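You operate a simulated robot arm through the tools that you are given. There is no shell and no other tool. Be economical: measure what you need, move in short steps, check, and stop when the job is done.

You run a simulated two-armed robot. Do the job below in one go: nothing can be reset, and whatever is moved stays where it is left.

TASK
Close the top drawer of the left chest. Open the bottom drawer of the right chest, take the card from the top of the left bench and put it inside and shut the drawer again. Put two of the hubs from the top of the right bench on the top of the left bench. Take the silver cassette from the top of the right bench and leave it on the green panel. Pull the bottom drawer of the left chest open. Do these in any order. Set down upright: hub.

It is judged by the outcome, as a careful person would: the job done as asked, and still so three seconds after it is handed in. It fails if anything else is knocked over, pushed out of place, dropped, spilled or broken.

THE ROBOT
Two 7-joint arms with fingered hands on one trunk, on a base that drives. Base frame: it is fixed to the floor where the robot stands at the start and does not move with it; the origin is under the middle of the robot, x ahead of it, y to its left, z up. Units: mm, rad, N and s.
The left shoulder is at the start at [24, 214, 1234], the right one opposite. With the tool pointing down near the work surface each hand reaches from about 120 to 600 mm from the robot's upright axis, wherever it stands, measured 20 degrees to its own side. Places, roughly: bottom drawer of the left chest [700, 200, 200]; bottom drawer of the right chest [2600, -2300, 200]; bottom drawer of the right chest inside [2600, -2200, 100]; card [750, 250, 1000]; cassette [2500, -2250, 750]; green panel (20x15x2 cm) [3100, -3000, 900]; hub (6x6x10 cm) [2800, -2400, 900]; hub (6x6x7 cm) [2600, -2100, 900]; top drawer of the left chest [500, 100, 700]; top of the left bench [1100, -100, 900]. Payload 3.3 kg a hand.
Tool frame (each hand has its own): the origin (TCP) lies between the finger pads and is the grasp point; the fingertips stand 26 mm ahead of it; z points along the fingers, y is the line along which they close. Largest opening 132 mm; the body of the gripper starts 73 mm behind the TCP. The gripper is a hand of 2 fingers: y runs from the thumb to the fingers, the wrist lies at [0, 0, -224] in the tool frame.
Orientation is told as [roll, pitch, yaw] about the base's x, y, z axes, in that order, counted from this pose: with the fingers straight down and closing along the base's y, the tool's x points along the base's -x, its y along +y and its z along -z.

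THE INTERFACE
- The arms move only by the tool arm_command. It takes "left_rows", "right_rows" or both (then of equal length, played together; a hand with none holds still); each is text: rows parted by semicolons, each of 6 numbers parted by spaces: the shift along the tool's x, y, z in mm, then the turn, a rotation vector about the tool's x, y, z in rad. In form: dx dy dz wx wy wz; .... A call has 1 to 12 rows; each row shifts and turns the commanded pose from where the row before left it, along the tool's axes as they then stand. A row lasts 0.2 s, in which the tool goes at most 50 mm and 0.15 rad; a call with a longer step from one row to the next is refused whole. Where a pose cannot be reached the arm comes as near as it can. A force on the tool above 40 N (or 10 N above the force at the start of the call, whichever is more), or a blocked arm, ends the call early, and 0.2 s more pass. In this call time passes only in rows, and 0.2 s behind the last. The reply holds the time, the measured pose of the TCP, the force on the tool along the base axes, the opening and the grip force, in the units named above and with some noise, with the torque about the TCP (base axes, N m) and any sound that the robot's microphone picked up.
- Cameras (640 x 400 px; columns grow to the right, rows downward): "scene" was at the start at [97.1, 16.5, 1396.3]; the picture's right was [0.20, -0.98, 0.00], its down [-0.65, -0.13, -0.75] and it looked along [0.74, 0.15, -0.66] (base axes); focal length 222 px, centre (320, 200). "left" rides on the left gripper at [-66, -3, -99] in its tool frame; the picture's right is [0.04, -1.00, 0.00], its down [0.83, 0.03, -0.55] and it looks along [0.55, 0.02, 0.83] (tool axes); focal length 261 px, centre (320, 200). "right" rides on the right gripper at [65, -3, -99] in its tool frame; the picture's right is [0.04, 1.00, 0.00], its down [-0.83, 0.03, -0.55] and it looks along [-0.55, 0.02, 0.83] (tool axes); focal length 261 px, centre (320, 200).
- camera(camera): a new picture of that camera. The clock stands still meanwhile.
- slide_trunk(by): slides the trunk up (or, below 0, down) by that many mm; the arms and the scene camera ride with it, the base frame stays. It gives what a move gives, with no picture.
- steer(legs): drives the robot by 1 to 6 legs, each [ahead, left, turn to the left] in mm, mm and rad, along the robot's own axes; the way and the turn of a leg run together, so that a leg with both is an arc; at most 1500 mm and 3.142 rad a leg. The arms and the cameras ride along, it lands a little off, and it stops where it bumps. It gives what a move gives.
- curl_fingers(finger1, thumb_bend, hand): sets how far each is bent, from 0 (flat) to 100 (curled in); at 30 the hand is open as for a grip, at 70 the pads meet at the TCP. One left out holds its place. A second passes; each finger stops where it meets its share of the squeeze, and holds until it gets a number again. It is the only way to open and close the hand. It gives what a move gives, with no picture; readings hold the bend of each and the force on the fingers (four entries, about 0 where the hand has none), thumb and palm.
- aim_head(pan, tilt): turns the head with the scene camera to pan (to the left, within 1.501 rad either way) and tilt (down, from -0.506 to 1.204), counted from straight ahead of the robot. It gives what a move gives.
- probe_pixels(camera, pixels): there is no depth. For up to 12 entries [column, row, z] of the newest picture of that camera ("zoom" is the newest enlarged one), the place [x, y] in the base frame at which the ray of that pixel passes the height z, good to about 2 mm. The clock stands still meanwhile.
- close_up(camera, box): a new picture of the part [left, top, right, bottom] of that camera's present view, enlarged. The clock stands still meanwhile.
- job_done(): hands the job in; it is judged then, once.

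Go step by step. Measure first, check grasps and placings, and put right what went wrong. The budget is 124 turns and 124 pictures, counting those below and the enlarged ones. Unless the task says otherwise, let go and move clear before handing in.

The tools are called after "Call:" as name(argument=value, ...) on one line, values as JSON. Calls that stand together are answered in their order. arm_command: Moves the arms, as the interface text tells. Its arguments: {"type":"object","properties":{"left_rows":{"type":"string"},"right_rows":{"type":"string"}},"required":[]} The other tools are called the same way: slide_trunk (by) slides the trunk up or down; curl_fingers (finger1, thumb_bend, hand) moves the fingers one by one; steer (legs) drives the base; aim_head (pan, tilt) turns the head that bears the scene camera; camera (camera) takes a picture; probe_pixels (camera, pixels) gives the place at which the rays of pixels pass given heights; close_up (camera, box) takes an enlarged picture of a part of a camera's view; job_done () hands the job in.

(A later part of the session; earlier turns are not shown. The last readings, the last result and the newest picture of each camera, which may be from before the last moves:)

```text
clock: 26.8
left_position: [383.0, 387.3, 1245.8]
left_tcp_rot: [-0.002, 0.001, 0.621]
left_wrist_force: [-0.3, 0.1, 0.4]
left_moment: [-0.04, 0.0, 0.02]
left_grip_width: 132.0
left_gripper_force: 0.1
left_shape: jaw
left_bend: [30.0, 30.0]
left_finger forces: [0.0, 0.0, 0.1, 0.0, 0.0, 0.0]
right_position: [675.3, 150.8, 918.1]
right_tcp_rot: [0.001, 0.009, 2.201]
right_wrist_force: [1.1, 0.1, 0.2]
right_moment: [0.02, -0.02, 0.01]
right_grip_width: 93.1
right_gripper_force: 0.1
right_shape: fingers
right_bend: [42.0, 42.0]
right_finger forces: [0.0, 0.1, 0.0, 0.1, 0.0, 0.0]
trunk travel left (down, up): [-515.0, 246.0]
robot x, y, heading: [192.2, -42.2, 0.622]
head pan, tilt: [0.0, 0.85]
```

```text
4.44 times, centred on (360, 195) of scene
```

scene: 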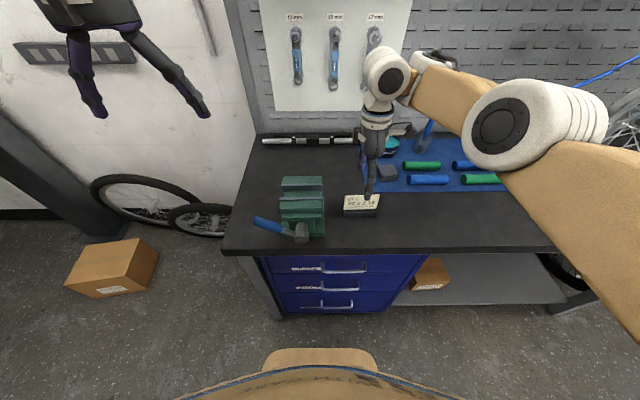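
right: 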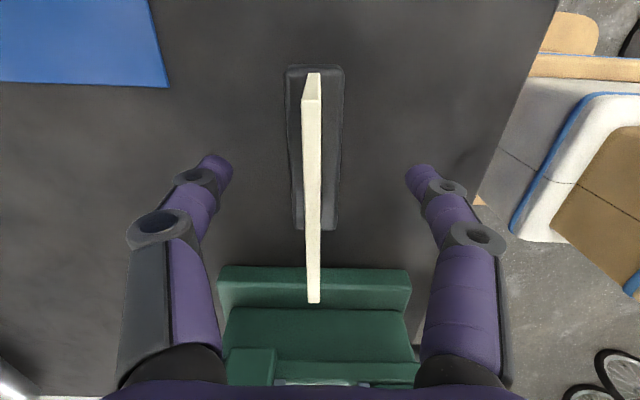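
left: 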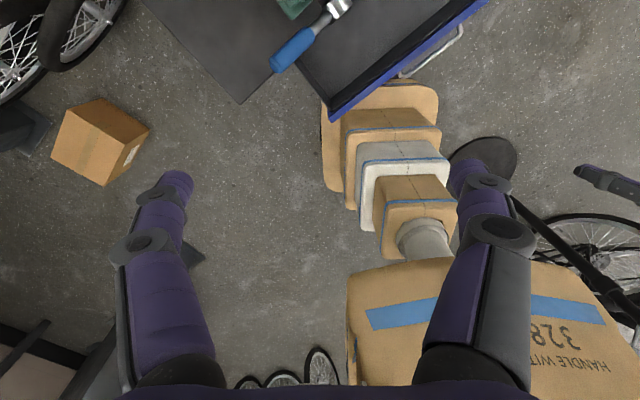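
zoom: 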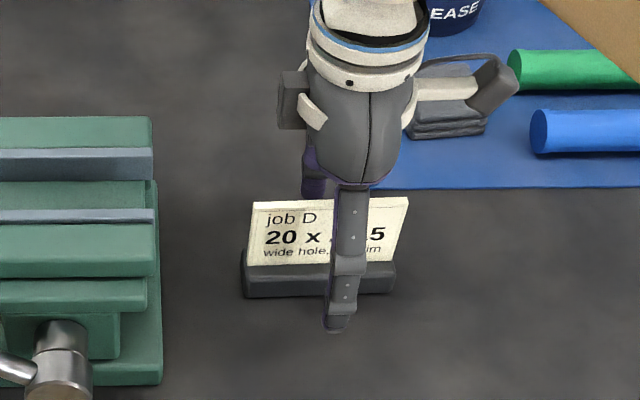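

The fingers straddle the card evenly (fingers at columns 215 and 420, card at 313). I'll close and check.

Call:
curl_fingers(hand="right", finger1=75, thumb_bend=75)

Call:
arm_command(right_rows="0 0 -20 0 0 0; 0 0 -40 0 0 0; 0 0 -40 0 0 0; 0 0 -40 0 0 0")

Call:
camera(camera="right")

Call:
camera(camera="scene")

```text
clock: 27.8
left_position: [382.9, 387.4, 1245.5]
left_tcp_rot: [0.001, 0.0, 0.622]
left_wrist_force: [0.6, 0.3, 0.1]
left_moment: [0.01, 0.01, -0.04]
left_grip_width: 132.0
left_gripper_force: 0.0
left_shape: jaw
left_bend: [30.0, 30.0]
left_finger forces: [0.1, 0.1, 0.0, 0.0, 0.1, 0.0]
right_position: [674.8, 151.4, 918.2]
right_tcp_rot: [0.002, 0.01, 2.199]
right_wrist_force: [0.5, -0.6, 0.4]
right_moment: [0.0, -0.02, -0.01]
right_grip_width: 2.8
right_gripper_force: 6.7
right_shape: fingers
right_bend: [72.0, 71.0]
right_finger forces: [6.7, 0.1, 0.1, 0.0, 6.6, 0.1]
trunk travel left (down, up): [-515.0, 246.0]
robot x, y, heading: [194.9, -46.2, 0.615]
head pan, tilt: [0.0, 0.85]
```

```text
clock: 28.8
left_position: [382.9, 388.3, 1246.5]
left_tcp_rot: [0.0, -0.001, 0.621]
left_wrist_force: [0.6, -0.3, 0.1]
left_moment: [0.01, -0.01, 0.01]
left_grip_width: 132.0
left_gripper_force: 0.0
left_shape: jaw
left_bend: [30.0, 30.0]
left_finger forces: [0.0, 0.0, 0.1, 0.0, 0.1, 0.0]
right_position: [674.6, 152.6, 1059.7]
right_tcp_rot: [0.003, 0.008, 2.2]
right_wrist_force: [0.5, -0.4, -0.6]
right_moment: [-0.05, -0.02, -0.02]
right_grip_width: 2.8
right_gripper_force: 6.6
right_shape: fingers
right_bend: [72.0, 71.0]
right_finger forces: [6.7, 0.0, 0.0, 0.0, 6.8, 0.1]
trunk travel left (down, up): [-515.0, 246.0]
robot x, y, heading: [198.3, -43.6, 0.621]
head pan, tilt: [0.0, 0.85]
```

```text
89 pictures are left
```

right: 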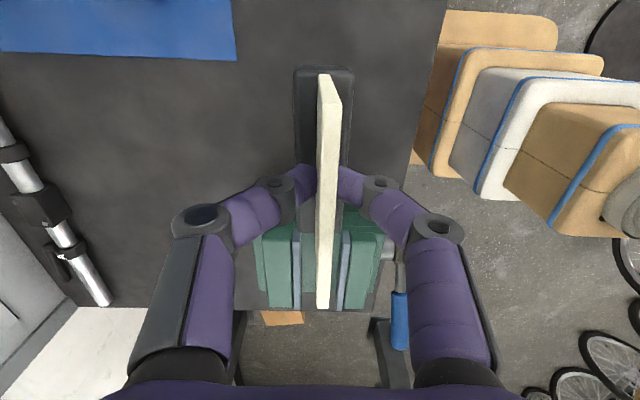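

```text
88 pictures are left
```

scene: 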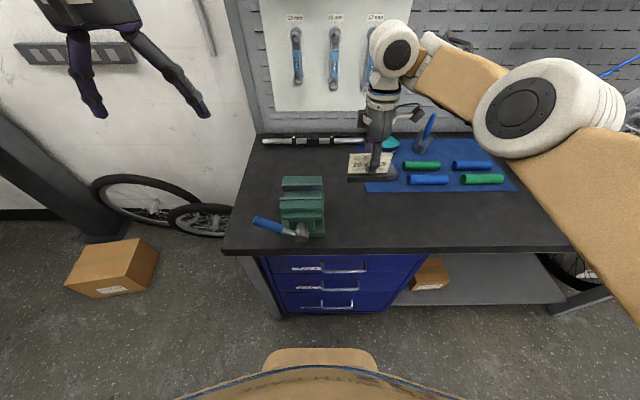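

The card and its holder come up together in the right hand (grip 6.7 N). I'll back away from the bench, turn toward the right bench and look.

Call:
steer(legs=[[-400, 0, 0], [0, 0, -1.35]])

Call:
aim_head(pan=0, tilt=0.35)

Call:
camera(camera="scene")

```text
clock: 34.2
left_position: [403.6, -246.1, 1246.4]
left_tcp_rot: [-0.001, 0.002, -0.48]
left_wrist_force: [0.2, -1.3, 0.1]
left_moment: [0.04, 0.01, -0.01]
left_grip_width: 131.9
left_gripper_force: 0.0
left_shape: jaw
left_bend: [30.0, 30.0]
left_finger forces: [0.0, 0.1, 0.0, 0.0, 0.0, 0.0]
right_position: [326.3, -611.3, 1057.0]
right_tcp_rot: [0.006, 0.007, 1.1]
right_wrist_force: [0.0, -0.1, -0.7]
right_moment: [0.0, 0.0, 0.01]
right_grip_width: 2.4
right_gripper_force: 6.5
right_shape: fingers
right_bend: [72.0, 72.0]
right_finger forces: [6.5, 0.1, 0.1, 0.0, 6.6, 0.1]
trunk travel left (down, up): [-515.0, 246.0]
robot x, y, heading: [-66.3, -270.8, -0.481]
head pan, tilt: [0.0, 0.85]
stopped in leg 2: the robot was blocked; the commanded pose is now the measured one
```

```text
clock: 35.1
left_position: [402.7, -244.0, 1246.3]
left_tcp_rot: [0.001, -0.001, -0.48]
left_wrist_force: [0.0, 0.6, -0.1]
left_moment: [-0.01, 0.01, 0.02]
left_grip_width: 131.9
left_gripper_force: 0.1
left_shape: jaw
left_bend: [30.0, 30.0]
left_finger forces: [0.0, 0.1, 0.0, 0.0, 0.0, 0.0]
right_position: [326.1, -611.7, 1058.3]
right_tcp_rot: [0.002, 0.008, 1.099]
right_wrist_force: [0.0, -0.1, -0.9]
right_moment: [0.02, 0.0, -0.01]
right_grip_width: 2.6
right_gripper_force: 6.7
right_shape: fingers
right_bend: [72.0, 72.0]
right_finger forces: [6.6, 0.1, 0.0, 0.1, 6.6, 0.0]
trunk travel left (down, up): [-515.0, 246.0]
robot x, y, heading: [-68.7, -271.5, -0.479]
head pan, tilt: [0.0, 0.351]
```

```text
87 pictures are left
```

scene: 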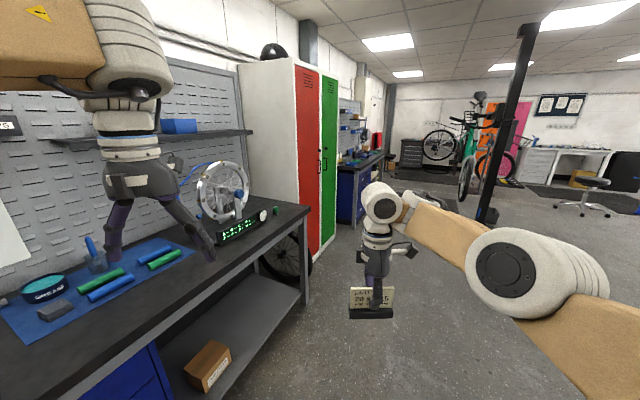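

The turn was blocked before it finished; the right bench shows beyond the lockers at about (350,180). I'll look to the right and left for what stopped the robot.

Call:
aim_head(pan=-1.45, tilt=0.7)

Call:
camera(camera="scene")

Call:
camera(camera="right")

Call:
aim_head(pan=1.45, tilt=0.7)

Call:
camera(camera="scene")

```text
clock: 36.7
left_position: [403.9, -244.0, 1247.5]
left_tcp_rot: [0.0, 0.001, -0.479]
left_wrist_force: [-1.1, 0.3, 0.0]
left_moment: [0.01, -0.03, 0.03]
left_grip_width: 132.1
left_gripper_force: 0.0
left_shape: jaw
left_bend: [30.0, 30.0]
left_finger forces: [0.0, 0.0, 0.0, 0.0, 0.0, 0.1]
right_position: [324.9, -610.8, 1057.9]
right_tcp_rot: [0.001, 0.01, 1.099]
right_wrist_force: [0.3, -0.2, -1.6]
right_moment: [0.0, -0.01, 0.03]
right_grip_width: 2.5
right_gripper_force: 6.7
right_shape: fingers
right_bend: [72.0, 72.0]
right_finger forces: [6.6, 0.1, 0.1, 0.1, 6.7, 0.0]
trunk travel left (down, up): [-515.0, 246.0]
robot x, y, heading: [-69.3, -270.8, -0.485]
head pan, tilt: [-1.45, 0.7]
```

```text
86 pictures are left
```

scene: 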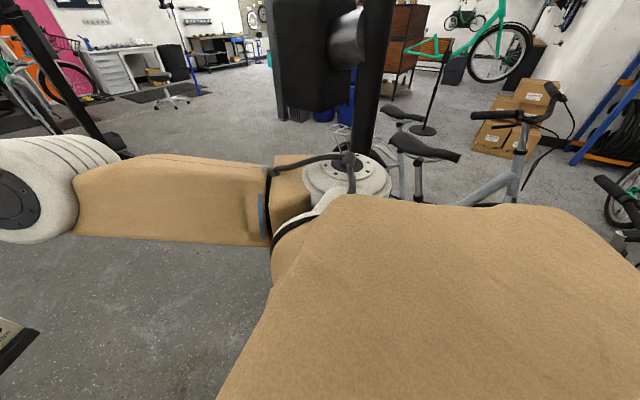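

```text
85 pictures are left
```

right: 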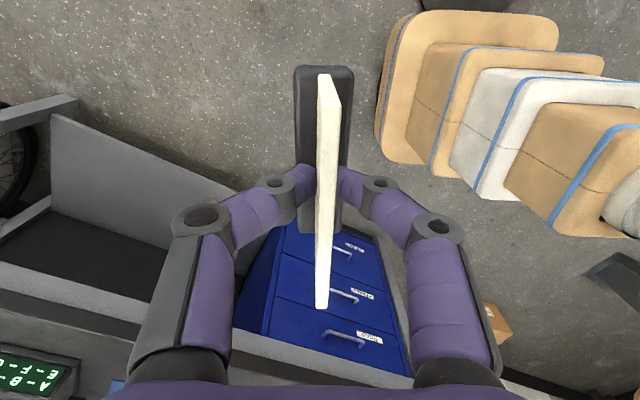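

```text
clock: 39.2
left_position: [401.9, -243.8, 1246.0]
left_tcp_rot: [0.0, 0.001, -0.48]
left_wrist_force: [-0.6, -0.3, 0.4]
left_moment: [0.0, -0.02, 0.01]
left_grip_width: 132.0
left_gripper_force: 0.0
left_shape: jaw
left_bend: [30.0, 30.0]
left_finger forces: [0.0, 0.1, 0.0, 0.1, 0.0, 0.1]
right_position: [324.6, -611.2, 1057.2]
right_tcp_rot: [0.001, 0.008, 1.101]
right_wrist_force: [0.6, 0.0, 0.1]
right_moment: [0.0, 0.01, -0.01]
right_grip_width: 2.4
right_gripper_force: 6.5
right_shape: fingers
right_bend: [72.0, 72.0]
right_finger forces: [6.7, 0.0, 0.0, 0.0, 6.6, 0.1]
trunk travel left (down, up): [-515.0, 246.0]
robot x, y, heading: [-70.2, -272.7, -0.483]
head pan, tilt: [1.45, 0.7]
```

```text
84 pictures are left
```

scene: 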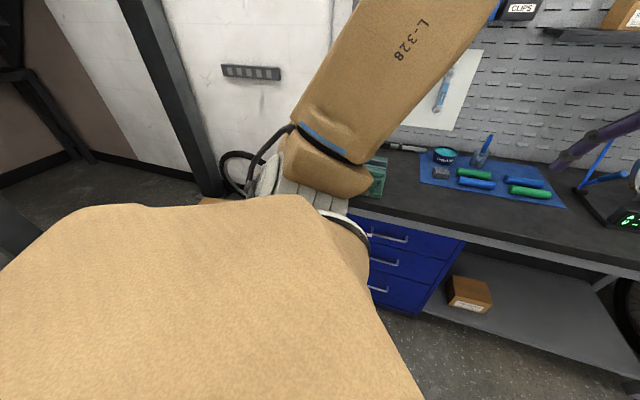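

Bikes stand close behind to the right, which probably stopped the rear of the robot. I'll go forward away from them and take a picture straight ahead to plan the way.

Call:
steer(legs=[[250, -50, 0]])

Call:
aim_head(pan=-0.3, tilt=0.3)

Call:
camera(camera="scene")

```text
clock: 41.0
left_position: [600.3, -401.9, 1245.6]
left_tcp_rot: [0.002, 0.001, -0.477]
left_wrist_force: [-0.1, -0.8, 0.3]
left_moment: [0.01, 0.02, -0.01]
left_grip_width: 131.8
left_gripper_force: 0.0
left_shape: jaw
left_bend: [30.0, 30.0]
left_finger forces: [0.0, 0.0, 0.0, 0.0, 0.0, 0.0]
right_position: [523.1, -769.6, 1058.1]
right_tcp_rot: [0.001, 0.005, 1.101]
right_wrist_force: [0.5, -0.6, 0.0]
right_moment: [0.04, 0.0, -0.02]
right_grip_width: 2.3
right_gripper_force: 7.1
right_shape: fingers
right_bend: [72.0, 72.0]
right_finger forces: [6.5, 0.0, 0.1, 0.0, 6.6, 0.1]
trunk travel left (down, up): [-515.0, 246.0]
robot x, y, heading: [126.0, -429.0, -0.477]
head pan, tilt: [1.45, 0.7]
```

```text
clock: 42.8
left_position: [598.8, -401.2, 1246.7]
left_tcp_rot: [-0.001, 0.001, -0.476]
left_wrist_force: [-0.4, 0.2, -0.5]
left_moment: [0.01, 0.0, 0.03]
left_grip_width: 131.8
left_gripper_force: 0.2
left_shape: jaw
left_bend: [30.0, 30.0]
left_finger forces: [0.0, 0.1, 0.0, 0.0, 0.0, 0.0]
right_position: [522.8, -769.5, 1058.7]
right_tcp_rot: [0.002, 0.008, 1.101]
right_wrist_force: [1.5, -0.1, -0.7]
right_moment: [0.0, 0.01, 0.01]
right_grip_width: 2.6
right_gripper_force: 6.7
right_shape: fingers
right_bend: [72.0, 72.0]
right_finger forces: [6.6, 0.1, 0.0, 0.0, 6.5, 0.0]
trunk travel left (down, up): [-515.0, 246.0]
robot x, y, heading: [133.9, -436.3, -0.477]
head pan, tilt: [-0.3, 0.3]
```

```text
83 pictures are left
```

scene: 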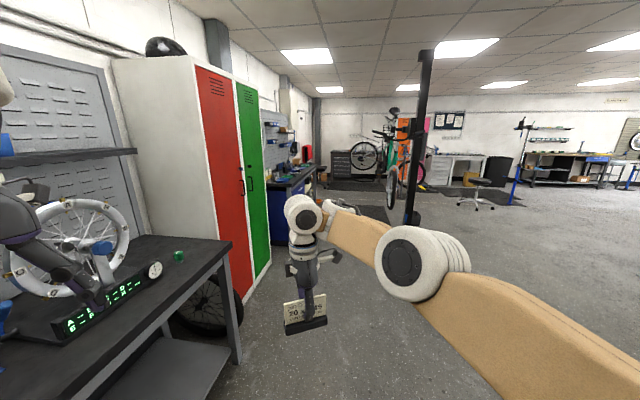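

The way ahead is open between the lockers (foot near (245,300)) and the black post (foot near (410,222)). I'll probe the floor points.

Call:
probe_pixels(camera="scene", pixels=[[243, 300, 0], [272, 262, 0], [412, 225, 0], [270, 188, 866], [313, 170, 866], [278, 242, 0], [390, 208, 0], [236, 362, 0], [230, 245, 866]])

Call:
close_up(camera="scene", box=[240, 100, 440, 260])

```text
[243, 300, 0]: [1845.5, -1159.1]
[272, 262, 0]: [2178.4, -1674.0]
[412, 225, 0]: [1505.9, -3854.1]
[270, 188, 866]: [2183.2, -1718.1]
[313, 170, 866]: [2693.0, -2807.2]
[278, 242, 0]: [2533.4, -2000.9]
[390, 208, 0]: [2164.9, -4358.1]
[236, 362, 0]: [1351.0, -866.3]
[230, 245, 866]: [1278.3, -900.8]
```

```text
2.50 times, centred on (340, 180) of scene
```

zoom: 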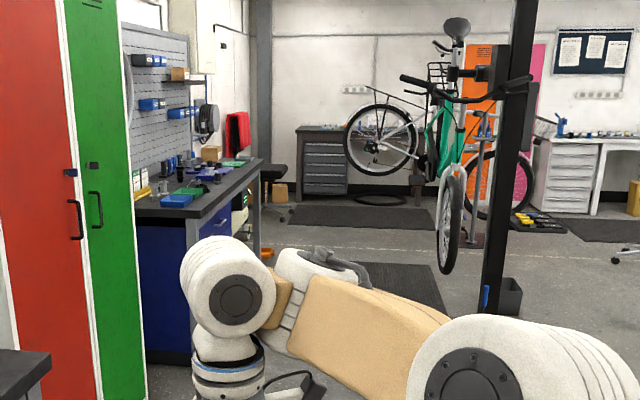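

The route is clear: the bench end is ~600 mm to the left of a straight line to (1750,-2450), and the post is far off. I'll turn, drive there, and turn to face the right bench.

Call:
steer(legs=[[0, 0, -0.417], [1300, 0, 0], [1280, 0, 0], [0, 0, 1.45]])

Call:
aim_head(pan=0, tilt=0.65)

Call:
camera(camera="scene")

```text
clock: 60.2
left_position: [1940.4, -2020.7, 1246.5]
left_tcp_rot: [0.0, 0.001, 0.579]
left_wrist_force: [1.1, 0.1, 0.8]
left_moment: [-0.03, -0.02, -0.01]
left_grip_width: 131.8
left_gripper_force: 0.1
left_shape: jaw
left_bend: [30.0, 30.0]
left_finger forces: [0.0, 0.1, 0.1, 0.0, 0.0, 0.1]
right_position: [2223.5, -2266.2, 1057.9]
right_tcp_rot: [0.002, 0.008, 2.158]
right_wrist_force: [0.2, -0.7, -0.5]
right_moment: [0.02, -0.01, 0.06]
right_grip_width: 1.9
right_gripper_force: 6.2
right_shape: fingers
right_bend: [72.0, 72.0]
right_finger forces: [6.2, 0.1, 0.0, 0.0, 6.2, 0.1]
trunk travel left (down, up): [-515.0, 246.0]
robot x, y, heading: [1740.8, -2442.5, 0.576]
head pan, tilt: [-0.3, 0.3]
```

```text
clock: 61.0
left_position: [1943.2, -2020.1, 1246.0]
left_tcp_rot: [0.0, 0.0, 0.578]
left_wrist_force: [0.5, -0.4, -1.4]
left_moment: [0.01, -0.02, -0.01]
left_grip_width: 131.7
left_gripper_force: 0.0
left_shape: jaw
left_bend: [30.0, 30.0]
left_finger forces: [0.0, 0.0, 0.1, 0.0, 0.0, 0.0]
right_position: [2223.2, -2267.4, 1058.2]
right_tcp_rot: [0.003, 0.01, 2.16]
right_wrist_force: [0.4, 0.7, -0.2]
right_moment: [-0.02, 0.02, -0.01]
right_grip_width: 2.3
right_gripper_force: 5.8
right_shape: fingers
right_bend: [72.0, 72.0]
right_finger forces: [6.2, 0.1, 0.0, 0.1, 6.2, 0.0]
trunk travel left (down, up): [-515.0, 246.0]
robot x, y, heading: [1738.2, -2444.0, 0.577]
head pan, tilt: [0.0, 0.649]
```

```text
81 pictures are left
```

scene: 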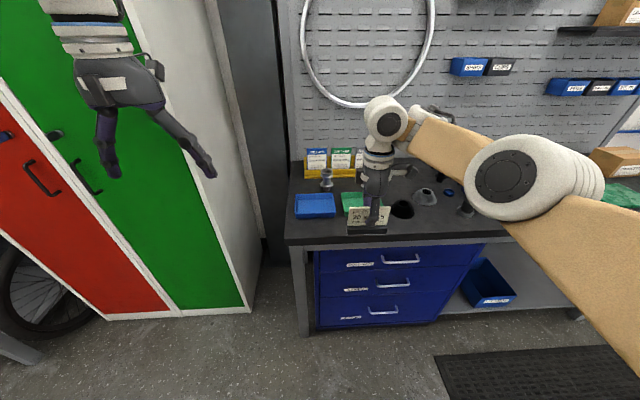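

The right bench with its three-drawer chest is straight ahead (bottom drawer handle near (383,311)). I'll enlarge the bench top and look further to the right.

Call:
close_up(camera="scene", box=[280, 130, 520, 260])

Call:
aim_head(pan=-0.55, tilt=0.55)

Call:
camera(camera="scene")

Call:
camera(camera="right")

```text
2.67 times, centred on (400, 195) of scene
```

zoom: 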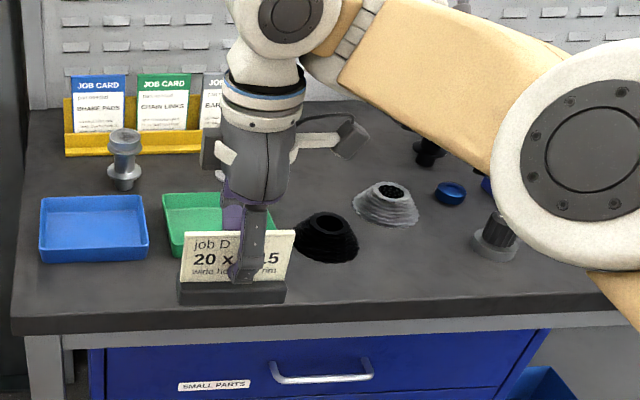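

```text
clock: 62.0
left_position: [1941.3, -2019.2, 1246.5]
left_tcp_rot: [-0.001, -0.001, 0.579]
left_wrist_force: [0.9, -0.1, 0.5]
left_moment: [0.02, -0.02, 0.01]
left_grip_width: 131.9
left_gripper_force: 0.2
left_shape: jaw
left_bend: [30.0, 30.0]
left_finger forces: [0.1, 0.0, 0.1, 0.1, 0.0, 0.0]
right_position: [2223.5, -2267.0, 1057.0]
right_tcp_rot: [0.0, 0.009, 2.16]
right_wrist_force: [0.4, 0.1, -0.1]
right_moment: [-0.03, 0.0, 0.02]
right_grip_width: 2.0
right_gripper_force: 6.4
right_shape: fingers
right_bend: [72.0, 72.0]
right_finger forces: [6.2, 0.1, 0.0, 0.1, 6.2, 0.0]
trunk travel left (down, up): [-515.0, 246.0]
robot x, y, heading: [1735.0, -2445.2, 0.581]
head pan, tilt: [-0.55, 0.55]
```

```text
79 pictures are left
```

scene: 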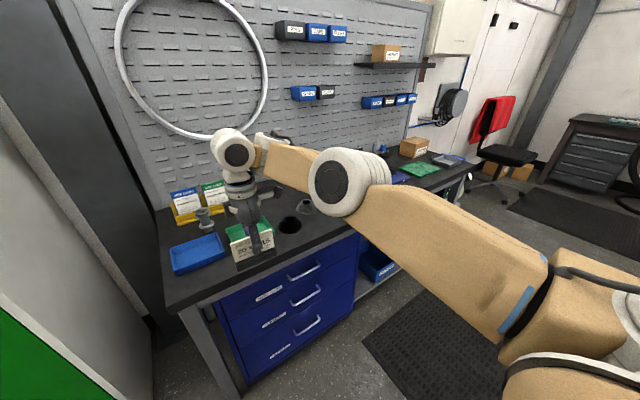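

```text
78 pictures are left
```

right: 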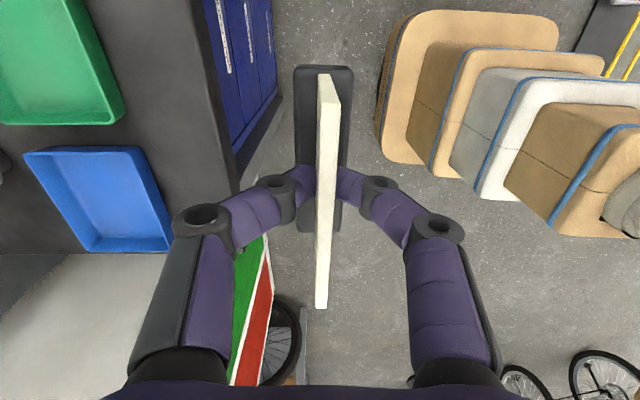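

I see hubs at zoom (125,155), (495,235), (428,145), cassettes black (325,237) and silver (388,205), and the green panel at the bench's far end (418,168). First the bottom drawer: I'll aim the head at the chest and measure it.

Call:
aim_head(pan=0, tilt=0.85)

Call:
camera(camera="scene")

Call:
close_up(camera="scene", box=[280, 130, 520, 300])

Call:
camera(camera="left")

```text
clock: 63.0
left_position: [1941.3, -2019.7, 1246.8]
left_tcp_rot: [-0.002, -0.002, 0.58]
left_wrist_force: [0.4, 0.1, 0.0]
left_moment: [-0.01, 0.01, 0.0]
left_grip_width: 132.0
left_gripper_force: 0.1
left_shape: jaw
left_bend: [30.0, 30.0]
left_finger forces: [0.0, 0.0, 0.0, 0.0, 0.0, 0.0]
right_position: [2222.3, -2266.4, 1057.6]
right_tcp_rot: [0.001, 0.007, 2.16]
right_wrist_force: [-0.4, 0.4, -0.6]
right_moment: [0.01, -0.03, 0.0]
right_grip_width: 1.9
right_gripper_force: 6.5
right_shape: fingers
right_bend: [72.0, 72.0]
right_finger forces: [6.1, 0.1, 0.0, 0.1, 6.3, 0.1]
trunk travel left (down, up): [-515.0, 246.0]
robot x, y, heading: [1736.5, -2443.2, 0.582]
head pan, tilt: [0.0, 0.85]
```

```text
77 pictures are left
```

scene: 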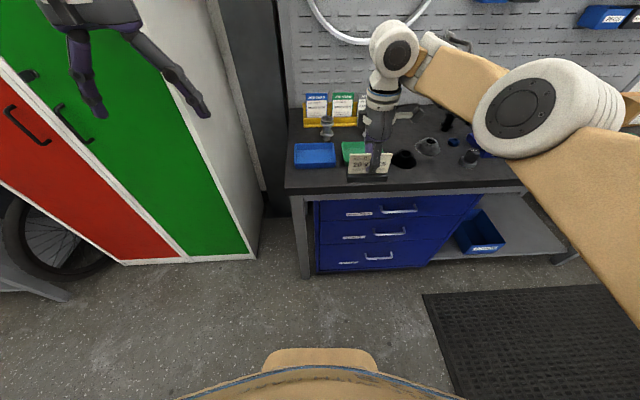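

```text
2.35 times, centred on (400, 215) of scene
```

zoom: 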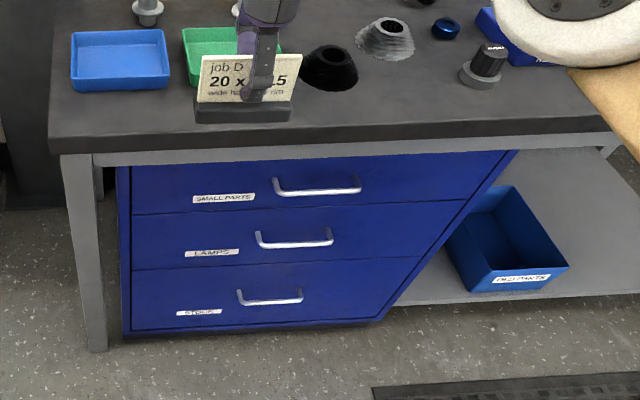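

```text
75 pictures are left
```

left: 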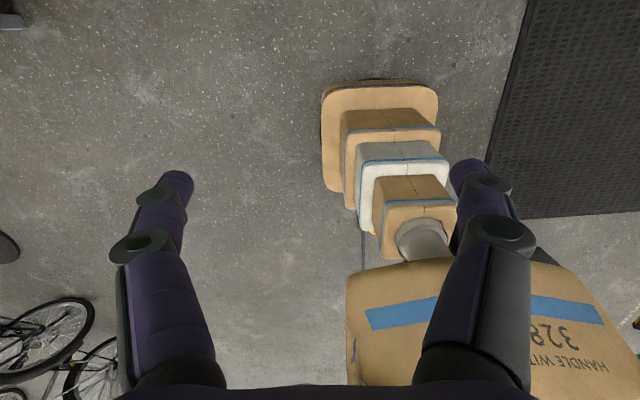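

I'll probe the bench's front edge, the leg foot and the bottom handle (zoom (240–302,301)) at several heights to get its place.

Call:
probe_pixels(camera="zoom", pixels=[[48, 133, 866], [580, 112, 866], [97, 350, 0], [270, 303, 200], [270, 303, 250], [270, 303, 300], [240, 303, 250], [302, 301, 250], [255, 332, 100], [255, 332, 150], [135, 332, 100], [380, 321, 100]])

Call:
probe_pixels(camera="zoom", pixels=[[135, 270, 300], [135, 270, 350], [275, 265, 300], [275, 265, 350], [275, 208, 500], [275, 208, 550], [318, 194, 705], [318, 194, 680], [295, 244, 450], [295, 244, 500]])

```text
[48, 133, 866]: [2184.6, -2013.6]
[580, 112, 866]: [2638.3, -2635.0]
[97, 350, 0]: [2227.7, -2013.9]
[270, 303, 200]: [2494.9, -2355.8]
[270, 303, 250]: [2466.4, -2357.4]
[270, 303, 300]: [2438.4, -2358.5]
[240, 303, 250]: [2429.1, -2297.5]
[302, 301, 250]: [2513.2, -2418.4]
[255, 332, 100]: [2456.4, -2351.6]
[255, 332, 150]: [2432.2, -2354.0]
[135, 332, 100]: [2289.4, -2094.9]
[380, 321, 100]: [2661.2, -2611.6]
```

```text
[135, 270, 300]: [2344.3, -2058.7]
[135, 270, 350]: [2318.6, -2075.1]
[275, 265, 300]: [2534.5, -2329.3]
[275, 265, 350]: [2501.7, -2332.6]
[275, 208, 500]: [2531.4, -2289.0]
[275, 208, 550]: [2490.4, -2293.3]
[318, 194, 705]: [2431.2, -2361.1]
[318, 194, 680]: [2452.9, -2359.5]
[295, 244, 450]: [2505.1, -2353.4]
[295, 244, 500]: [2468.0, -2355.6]
```

The bench's normal is heading 0.631, its edge at distance 577, drawer faces at about 619, and the bottom bar at about (2431,-2359,315). I'll check where the floor mat lies and turn the left hand to point forward with a vertical grip.

Call:
probe_pixels(camera="scene", pixels=[[423, 294, 0], [615, 284, 0], [462, 398, 0], [320, 350, 0], [320, 350, 100], [375, 350, 50]])

Call:
arm_command(left_rows="0 0 0 0 -0.15 0; 0 0 0 0 -0.15 0; 0 0 0 0 -0.15 0; 0 0 0 0 -0.15 0; 0 0 0 0 -0.15 0; 0 0 0 0 -0.15 0; 0 0 0 0 -0.15 0; 0 0 0 0 -0.15 0; 0 0 0 0 -0.15 0; 0 0 0 0 -0.15 0; 0 0 0 0 -0.07 0", right_rows="0 25 0 0 0 0; 0 25 0 0 0 0; 0 25 0 0 0 0; 0 25 0 0 0 0; 0 25 0 0 0 0; 0 25 0 0 0 0; 25 0 0 0 0 0; 25 0 0 0 0 0; 25 0 0 0 0 0; 25 0 0 0 0 0; 25 0 0 0 0 0")

```text
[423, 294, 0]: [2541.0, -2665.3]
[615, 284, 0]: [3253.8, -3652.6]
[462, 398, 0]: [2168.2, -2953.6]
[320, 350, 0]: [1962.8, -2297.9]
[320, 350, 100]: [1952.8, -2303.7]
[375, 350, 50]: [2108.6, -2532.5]
```

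```text
clock: 65.4
left_position: [2007.5, -1995.9, 1276.5]
left_tcp_rot: [0.071, -1.552, 0.512]
left_wrist_force: [0.5, -0.4, 0.4]
left_moment: [0.03, -0.01, 0.0]
left_grip_width: 132.1
left_gripper_force: 0.0
left_shape: jaw
left_bend: [30.0, 30.0]
left_finger forces: [0.0, 0.0, 0.0, 0.1, 0.1, 0.0]
left hand out of reach, approached as far as the arm can: row 7, 8, 9, 10, 11
right_position: [2287.4, -2336.3, 1045.7]
right_tcp_rot: [0.004, 0.008, 2.158]
right_wrist_force: [-0.7, 0.1, -0.1]
right_moment: [0.02, 0.02, 0.03]
right_grip_width: 2.2
right_gripper_force: 6.3
right_shape: fingers
right_bend: [72.0, 72.0]
right_finger forces: [6.3, 0.1, 0.1, 0.0, 6.1, 0.0]
right hand out of reach, approached as far as the arm can: row 1, 2, 3, 4, 5, 6, 7, 8, 9, 10, 11
trunk travel left (down, up): [-515.0, 246.0]
robot x, y, heading: [1737.7, -2446.8, 0.58]
head pan, tilt: [0.0, 0.85]
```

The left hand now points forward; the mat's left edge is ~300 mm to the right of the handle, so I can stay off it. I'll lower the trunk and roll the left hand so that it closes vertically.

Call:
slide_trunk(by=-510)

Call:
arm_command(left_rows="0 0 0 0 0 0.14; 0 0 0 0 0 0.14; 0 0 0 0 0 0.14; 0 0 0 0 0 0.14; 0 0 0 0 0 0.14; 0 0 0 0 0 0.14; 0 0 0 0 0 0.14; 0 0 0 0 0 0.14; 0 0 0 0 0 0.14; 0 0 0 0 0 0.14; 0 0 0 0 0 0.14; 0 0 0 0 0 0.03")

Call:
camera(camera="scene")

```text
refused: -510 is not a number from -400 to 400
```

```text
clock: 68.0
left_position: [2007.5, -1994.7, 1276.5]
left_tcp_rot: [1.57, 0.002, -0.99]
left_wrist_force: [0.6, -0.1, -0.3]
left_moment: [0.01, -0.01, -0.01]
left_grip_width: 132.0
left_gripper_force: 0.0
left_shape: jaw
left_bend: [30.0, 30.0]
left_finger forces: [0.0, 0.1, 0.0, 0.1, 0.0, 0.1]
right_position: [2286.3, -2334.5, 1046.5]
right_tcp_rot: [0.005, 0.008, 2.158]
right_wrist_force: [-0.6, -0.5, -1.4]
right_moment: [-0.01, 0.0, -0.02]
right_grip_width: 1.7
right_gripper_force: 6.1
right_shape: fingers
right_bend: [72.0, 72.0]
right_finger forces: [6.2, 0.0, 0.1, 0.0, 6.2, 0.0]
trunk travel left (down, up): [-515.0, 246.0]
robot x, y, heading: [1737.1, -2443.3, 0.579]
head pan, tilt: [0.0, 0.85]
```

```text
74 pictures are left
```

scene: 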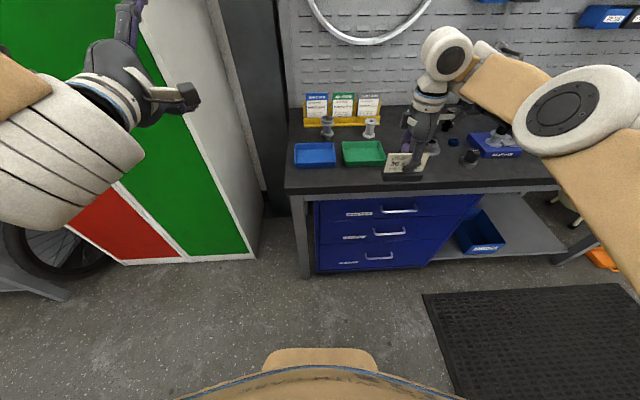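

The left hand now has tool y up and z forward (roll 1.57). I'll line the base up with the drawer, then lower the trunk in two moves.

Call:
steer(legs=[[0, 0, 0.051], [0, -365, 0]])

Call:
slide_trunk(by=-400)

Call:
slide_trunk(by=-110)

Call:
camera(camera="scene")

```text
clock: 70.8
left_position: [2200.0, -2279.5, 1276.1]
left_tcp_rot: [1.569, 0.0, -0.938]
left_wrist_force: [0.1, 0.4, -1.0]
left_moment: [-0.02, 0.03, 0.05]
left_grip_width: 131.7
left_gripper_force: 0.1
left_shape: jaw
left_bend: [30.0, 30.0]
left_finger forces: [0.0, 0.0, 0.0, 0.0, 0.0, 0.0]
right_position: [2498.3, -2605.3, 1046.6]
right_tcp_rot: [0.003, 0.007, 2.212]
right_wrist_force: [1.3, 0.6, 0.2]
right_moment: [0.0, 0.02, -0.01]
right_grip_width: 2.0
right_gripper_force: 6.2
right_shape: fingers
right_bend: [72.0, 72.0]
right_finger forces: [6.2, 0.0, 0.1, 0.0, 6.2, 0.0]
trunk travel left (down, up): [-515.0, 246.0]
robot x, y, heading: [1954.3, -2741.2, 0.636]
head pan, tilt: [0.0, 0.85]
```

```text
clock: 74.6
left_position: [2241.1, -2248.5, 755.0]
left_tcp_rot: [1.308, 0.0, -0.937]
left_wrist_force: [-0.7, 0.4, 0.0]
left_moment: [0.01, -0.02, 0.0]
left_grip_width: 131.9
left_gripper_force: 0.0
left_shape: jaw
left_bend: [30.0, 30.0]
left_finger forces: [0.0, 0.0, 0.1, 0.0, 0.0, 0.0]
right_position: [2489.2, -2610.5, 522.0]
right_tcp_rot: [0.264, 0.006, 2.214]
right_wrist_force: [-0.2, 0.0, -0.3]
right_moment: [-0.01, 0.0, 0.0]
right_grip_width: 2.1
right_gripper_force: 6.2
right_shape: fingers
right_bend: [72.0, 72.0]
right_finger forces: [6.0, 0.0, 0.0, 0.0, 6.2, 0.0]
trunk travel left (down, up): [-115.0, 646.0]
robot x, y, heading: [1955.0, -2743.4, 0.631]
head pan, tilt: [0.0, 0.85]
```

```text
clock: 76.0
left_position: [2251.6, -2241.5, 578.7]
left_tcp_rot: [1.162, 0.0, -0.935]
left_wrist_force: [0.9, -1.7, 0.5]
left_moment: [-0.03, -0.01, -0.02]
left_grip_width: 132.3
left_gripper_force: 0.0
left_shape: jaw
left_bend: [30.0, 30.0]
left_finger forces: [0.0, 0.0, 0.0, 0.0, 0.0, 0.0]
right_position: [2472.1, -2621.2, 349.9]
right_tcp_rot: [0.409, 0.003, 2.215]
right_wrist_force: [0.7, 0.1, 0.8]
right_moment: [-0.02, -0.03, -0.01]
right_grip_width: 2.0
right_gripper_force: 5.8
right_shape: fingers
right_bend: [72.0, 72.0]
right_finger forces: [6.0, 0.1, 0.0, 0.0, 6.3, 0.1]
trunk travel left (down, up): [-5.0, 756.0]
robot x, y, heading: [1955.1, -2739.4, 0.628]
head pan, tilt: [0.0, 0.85]
```

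```text
73 pictures are left
```

scene: 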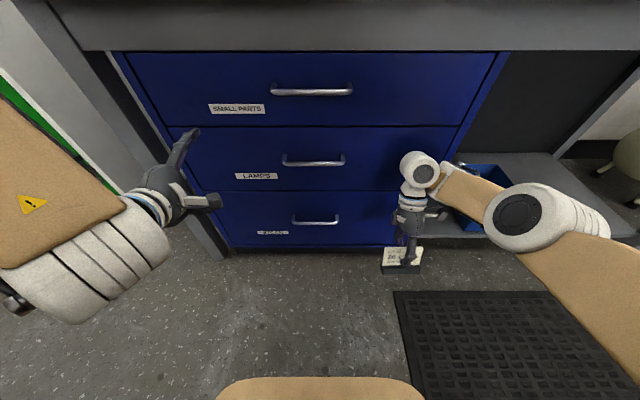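

Lowering the trunk also leaned the torso forward about 0.4 rad, so hands are tilted. I'll re-measure the bottom handle (293–338,223) from this new view.

Call:
probe_pixels(camera="scene", pixels=[[315, 224, 200], [315, 224, 250], [315, 224, 300], [294, 224, 250], [338, 224, 250], [335, 247, 50], [335, 247, 100], [320, 191, 350], [320, 191, 400], [313, 91, 700], [321, 126, 600], [313, 164, 500]])

Call:
camera(camera="left")

Call:
close_up(camera="scene", box=[220, 150, 440, 280])

```text
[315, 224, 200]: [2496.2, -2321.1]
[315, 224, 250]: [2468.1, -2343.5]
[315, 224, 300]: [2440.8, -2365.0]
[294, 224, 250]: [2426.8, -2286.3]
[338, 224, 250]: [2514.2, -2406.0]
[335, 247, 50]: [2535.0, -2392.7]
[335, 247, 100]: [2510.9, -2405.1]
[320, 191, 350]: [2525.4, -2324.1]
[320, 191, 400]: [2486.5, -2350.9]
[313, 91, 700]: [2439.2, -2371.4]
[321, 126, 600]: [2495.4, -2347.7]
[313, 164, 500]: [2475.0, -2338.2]
```

```text
72 pictures are left
```

left: 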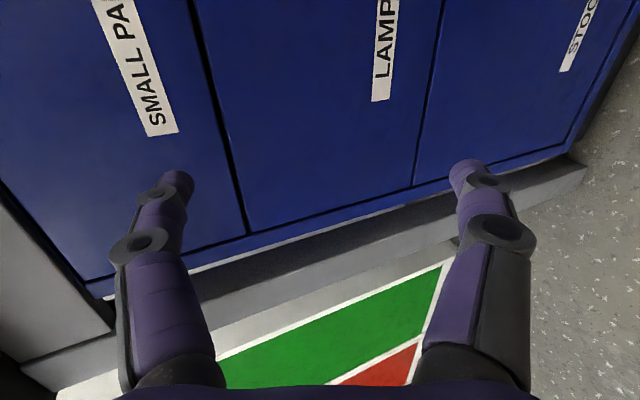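

```text
2.91 times, centred on (330, 215) of scene
```

zoom: 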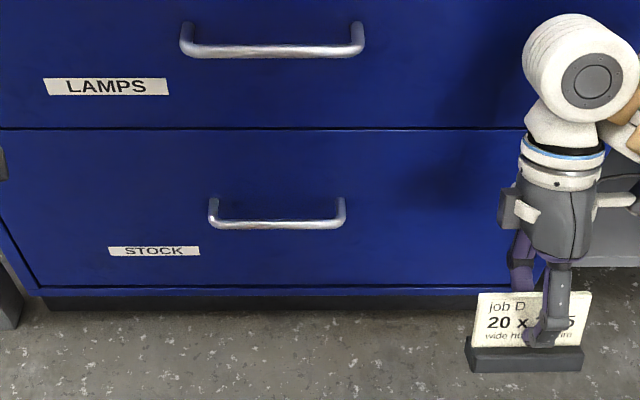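

Both views agree on the bottom bar near t≈3350, dist≈588, z≈280. I'll level both hands, raise the right hand with the card out of the drawer's way, and bring the left hand in front of the bar.

Call:
arm_command(left_rows="0 0 0 -0.136 0 0; 0 0 0 -0.136 0 0; 0 0 0 -0.136 0 0; -26.5 -37.5 0 0 0 0; -26.5 -37.5 0 0 0 0; -26.5 -37.5 0 0 0 0; -26.5 -37.5 0 0 0 0; -26.5 -37.5 0 0 0 0; -26.5 -37.5 0 0 0 0; -26.5 -37.5 0 0 0 0; -26.5 -37.5 0 0 0 0", right_rows="0 0 0 0.136 0 0; 0 0 0 0.136 0 0; 0 0 0 0.136 0 0; 0 0 -45 0 0 0; 0 0 -45 0 0 0; 0 0 -45 0 0 0; 0 0 -45 0 0 0; 0 0 -20 0 0 0; 0 0 0 0 0 0; 0 0 0 0 0 0; 0 0 0 0 0 0")

Call:
camera(camera="scene")

Call:
camera(camera="left")

```text
clock: 77.9
left_position: [2391.8, -2269.0, 536.6]
left_tcp_rot: [1.422, -0.037, -0.829]
left_wrist_force: [-18.2, -13.2, -0.7]
left_moment: [1.25, -1.78, 0.1]
left_grip_width: 131.9
left_gripper_force: 0.2
left_shape: jaw
left_bend: [11.0, 30.0]
left_finger forces: [22.4, 0.0, 0.0, 0.0, 0.0, 0.1]
left hand out of reach, approached as far as the arm can: row 1, 2, 3, 4, 5, 6, 7, 8, 9
right_position: [2522.3, -2588.6, 513.5]
right_tcp_rot: [0.336, 0.004, 2.206]
right_wrist_force: [0.0, 0.2, -0.5]
right_moment: [0.02, 0.02, 0.01]
right_grip_width: 2.3
right_gripper_force: 6.4
right_shape: fingers
right_bend: [73.0, 72.0]
right_finger forces: [7.0, 0.0, 0.0, 0.1, 7.1, 0.0]
right hand out of reach, approached as far as the arm can: row 1, 2, 3, 5, 6
trunk travel left (down, up): [-5.0, 756.0]
robot x, y, heading: [1947.9, -2755.6, 0.601]
head pan, tilt: [0.0, 0.85]
stopped in row 9 (left hand): the arm was blocked; the commanded pose is now the measured one
```

```text
70 pictures are left
```

scene: 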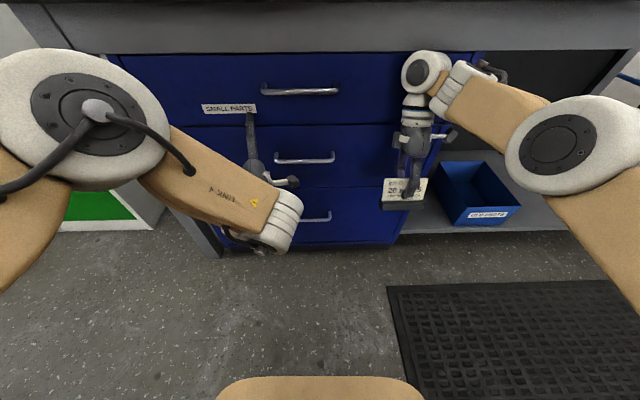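

```text
69 pictures are left
```

left: 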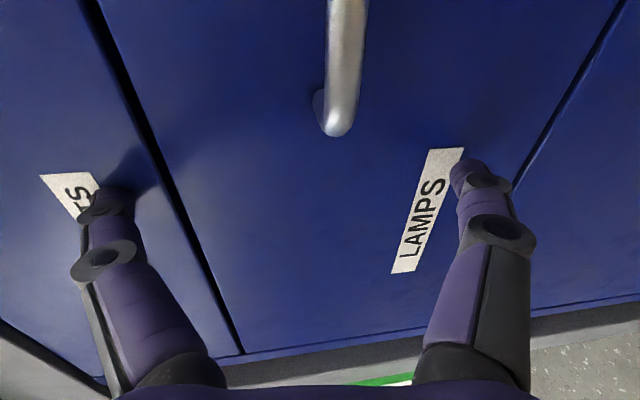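

The left upper finger pressed the middle panel: the leaning torso left the arm cramped and it missed its path. I'll back off, and raise the trunk some to give the arms room.

Call:
steer(legs=[[-200, 0, 0.03]])

Call:
slide_trunk(by=200)

Call:
camera(camera="scene")

```text
clock: 79.5
left_position: [2219.3, -2368.8, 526.9]
left_tcp_rot: [1.41, -0.036, -0.794]
left_wrist_force: [0.0, 0.3, 1.0]
left_moment: [0.02, 0.01, -0.02]
left_grip_width: 131.9
left_gripper_force: 0.0
left_shape: jaw
left_bend: [30.0, 30.0]
left_finger forces: [0.0, 0.0, 0.0, 0.0, 0.0, 0.1]
right_position: [2355.1, -2683.2, 503.0]
right_tcp_rot: [0.355, 0.004, 2.237]
right_wrist_force: [1.5, 0.3, -0.3]
right_moment: [0.0, -0.01, 0.02]
right_grip_width: 2.2
right_gripper_force: 7.4
right_shape: fingers
right_bend: [73.0, 72.0]
right_finger forces: [6.9, 0.0, 0.0, 0.0, 7.1, 0.0]
trunk travel left (down, up): [-5.0, 756.0]
robot x, y, heading: [1783.2, -2869.1, 0.639]
head pan, tilt: [0.0, 0.85]
```

```text
clock: 81.7
left_position: [2218.3, -2368.3, 726.8]
left_tcp_rot: [1.407, -0.037, -0.797]
left_wrist_force: [0.0, -0.1, 0.0]
left_moment: [-0.05, 0.04, 0.0]
left_grip_width: 132.2
left_gripper_force: 0.1
left_shape: jaw
left_bend: [30.0, 30.0]
left_finger forces: [0.0, 0.0, 0.0, 0.1, 0.0, 0.0]
right_position: [2352.6, -2687.1, 791.5]
right_tcp_rot: [0.181, 0.008, 2.237]
right_wrist_force: [0.1, -0.8, -0.8]
right_moment: [0.01, -0.01, 0.01]
right_grip_width: 2.5
right_gripper_force: 6.9
right_shape: fingers
right_bend: [73.0, 72.0]
right_finger forces: [6.9, 0.0, 0.0, 0.0, 7.0, 0.1]
trunk travel left (down, up): [-205.0, 556.0]
robot x, y, heading: [1785.8, -2869.9, 0.636]
head pan, tilt: [0.0, 0.85]
```

```text
68 pictures are left
```

scene: 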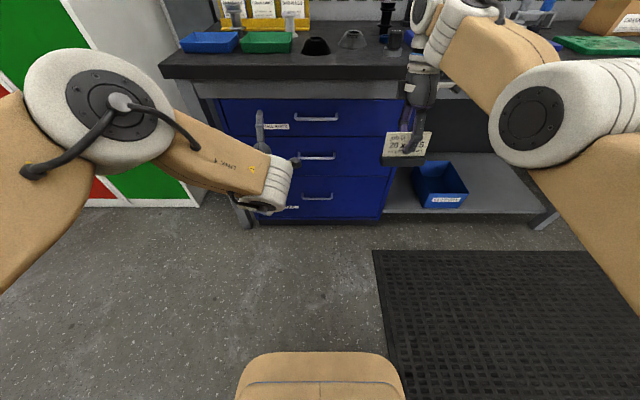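

There is room now (left TCP at distance 395, drawers at 619). I'll level the left hand and bring it back, right and down toward z≈300, clear of the chest.

Call:
arm_command(left_rows="0 0 0 -0.08 -0.069 0; 0 0 0 -0.08 -0.069 0; -11 -43 -16.5 0 0 0; -11 -43 -16.5 0 0 0; -11 -43 -16.5 0 0 0; -11 -43 -16.5 0 0 0; -11 -43 -16.5 0 0 0; -11 -43 -16.5 0 0 0; -11 -43 -16.5 0 0 0; -11 -43 -16.5 0 0 0; -11 -43 -16.5 0 0 0; -11 -43 -16.5 0 0 0")

Call:
camera(camera="scene")

```text
clock: 84.5
left_position: [2083.8, -2508.7, 485.1]
left_tcp_rot: [1.602, 0.015, -0.868]
left_wrist_force: [-0.6, 0.1, 0.0]
left_moment: [0.0, 0.04, 0.0]
left_grip_width: 131.9
left_gripper_force: 0.1
left_shape: jaw
left_bend: [30.0, 30.0]
left_finger forces: [0.0, 0.0, 0.0, 0.1, 0.0, 0.1]
left hand out of reach, approached as far as the arm can: row 5, 6, 7, 8, 9, 10, 11, 12
right_position: [2351.1, -2687.8, 790.0]
right_tcp_rot: [0.182, 0.007, 2.237]
right_wrist_force: [-0.1, 0.0, -0.3]
right_moment: [-0.01, 0.05, 0.0]
right_grip_width: 2.3
right_gripper_force: 7.2
right_shape: fingers
right_bend: [73.0, 72.0]
right_finger forces: [7.0, 0.1, 0.0, 0.0, 7.0, 0.0]
trunk travel left (down, up): [-205.0, 556.0]
robot x, y, heading: [1784.8, -2871.4, 0.639]
head pan, tilt: [0.0, 0.85]
stopped in row 12 (left hand): the arm was blocked; the commanded pose is now the measured one
```

```text
67 pictures are left
```

scene: 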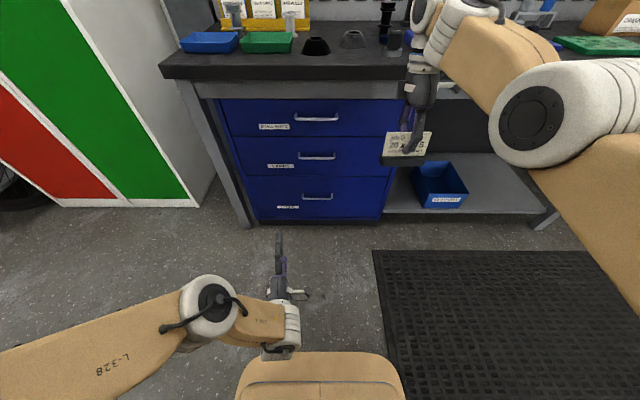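

The left wrist met the robot's own base front. I'll move the hand forward 150 mm, then lower the trunk by 110.

Call:
arm_command(left_rows="0 10 40 0 0 0; 0 0 40 0 0 0; 0 0 40 0 0 0; 0 0 40 0 0 0")

Call:
slide_trunk(by=-110)

Call:
arm_command(left_rows="0 -30 0 0 0 0; 0 -30 0 0 0 0; 0 -30 0 0 0 0")

Call:
camera(camera="scene")

```text
clock: 85.5
left_position: [2141.4, -2437.4, 546.4]
left_tcp_rot: [1.599, 0.011, -0.869]
left_wrist_force: [0.5, 0.1, -0.8]
left_moment: [0.0, 0.02, -0.01]
left_grip_width: 131.9
left_gripper_force: 0.0
left_shape: jaw
left_bend: [30.0, 30.0]
left_finger forces: [0.1, 0.0, 0.0, 0.0, 0.0, 0.0]
left hand out of reach, approached as far as the arm can: row 1, 2, 3, 4
right_position: [2351.7, -2687.4, 790.9]
right_tcp_rot: [0.18, 0.007, 2.238]
right_wrist_force: [-1.1, -0.5, -0.6]
right_moment: [0.0, 0.0, 0.02]
right_grip_width: 2.2
right_gripper_force: 6.6
right_shape: fingers
right_bend: [73.0, 72.0]
right_finger forces: [7.0, 0.0, 0.0, 0.1, 7.0, 0.0]
trunk travel left (down, up): [-205.0, 556.0]
robot x, y, heading: [1784.6, -2872.5, 0.638]
head pan, tilt: [0.0, 0.85]
```

```text
clock: 86.9
left_position: [2142.0, -2436.9, 438.1]
left_tcp_rot: [1.6, 0.012, -0.871]
left_wrist_force: [0.7, -0.2, 0.2]
left_moment: [0.0, 0.02, 0.03]
left_grip_width: 131.9
left_gripper_force: 0.0
left_shape: jaw
left_bend: [30.0, 30.0]
left_finger forces: [0.1, 0.0, 0.0, 0.1, 0.1, 0.0]
right_position: [2353.7, -2684.8, 657.0]
right_tcp_rot: [0.224, 0.004, 2.235]
right_wrist_force: [-0.1, 0.0, -1.0]
right_moment: [-0.02, 0.0, 0.01]
right_grip_width: 2.5
right_gripper_force: 7.2
right_shape: fingers
right_bend: [73.0, 72.0]
right_finger forces: [6.9, 0.0, 0.0, 0.0, 7.1, 0.0]
trunk travel left (down, up): [-95.0, 666.0]
robot x, y, heading: [1782.6, -2874.4, 0.632]
head pan, tilt: [0.0, 0.85]
```

```text
clock: 87.7
left_position: [2133.3, -2431.3, 409.3]
left_tcp_rot: [1.599, 0.013, -0.868]
left_wrist_force: [-1.0, -0.3, -0.7]
left_moment: [0.0, -0.01, 0.03]
left_grip_width: 131.9
left_gripper_force: 0.1
left_shape: jaw
left_bend: [30.0, 30.0]
left_finger forces: [0.1, 0.1, 0.0, 0.0, 0.0, 0.1]
left hand out of reach, approached as far as the arm can: row 1, 2, 3
right_position: [2353.9, -2685.4, 657.3]
right_tcp_rot: [0.224, 0.003, 2.238]
right_wrist_force: [0.7, -0.3, -0.8]
right_moment: [-0.01, 0.0, 0.01]
right_grip_width: 2.5
right_gripper_force: 7.2
right_shape: fingers
right_bend: [73.0, 72.0]
right_finger forces: [6.9, 0.0, 0.0, 0.0, 6.9, 0.0]
trunk travel left (down, up): [-95.0, 666.0]
robot x, y, heading: [1782.9, -2869.5, 0.638]
head pan, tilt: [0.0, 0.85]
```

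```text
66 pictures are left
```

scene: 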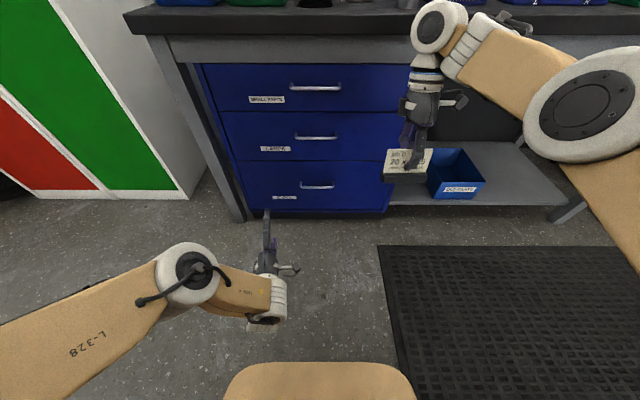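

The left arm hits a wrist limit with the hand fully horizontal. I'll tilt the hand 0.7 rad downward (grip from above-front), which lifts the wrist, and then lower it.

Call:
arm_command(left_rows="0 0 0 0.14 0 0; 0 0 0 0.14 0 0; 0 0 0 0.14 0 0; 0 0 0 0.14 0 0; 0 0 0 0.14 0 0; 0 -26.8 22.5 0 0 0; 0 -26.8 22.5 0 0 0; 0 -26.8 22.5 0 0 0; 0 -26.8 22.5 0 0 0")

Call:
camera(camera="scene")

```text
clock: 89.7
left_position: [2116.9, -2463.0, 309.6]
left_tcp_rot: [0.902, 0.012, -0.866]
left_wrist_force: [-0.6, 0.7, -0.8]
left_moment: [0.02, 0.0, 0.0]
left_grip_width: 132.0
left_gripper_force: 0.1
left_shape: jaw
left_bend: [30.0, 30.0]
left_finger forces: [0.1, 0.0, 0.1, 0.0, 0.0, 0.0]
left hand out of reach, approached as far as the arm can: row 7, 8, 9
right_position: [2354.2, -2685.6, 656.8]
right_tcp_rot: [0.223, 0.002, 2.239]
right_wrist_force: [0.6, -0.3, -0.2]
right_moment: [-0.03, 0.02, -0.02]
right_grip_width: 2.3
right_gripper_force: 6.9
right_shape: fingers
right_bend: [73.0, 72.0]
right_finger forces: [6.9, 0.0, 0.0, 0.0, 7.0, 0.0]
trunk travel left (down, up): [-95.0, 666.0]
robot x, y, heading: [1784.6, -2872.0, 0.636]
head pan, tilt: [0.0, 0.85]
```

```text
65 pictures are left
```

scene: 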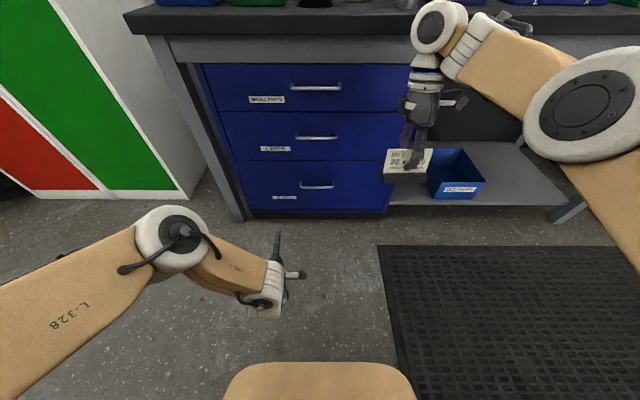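

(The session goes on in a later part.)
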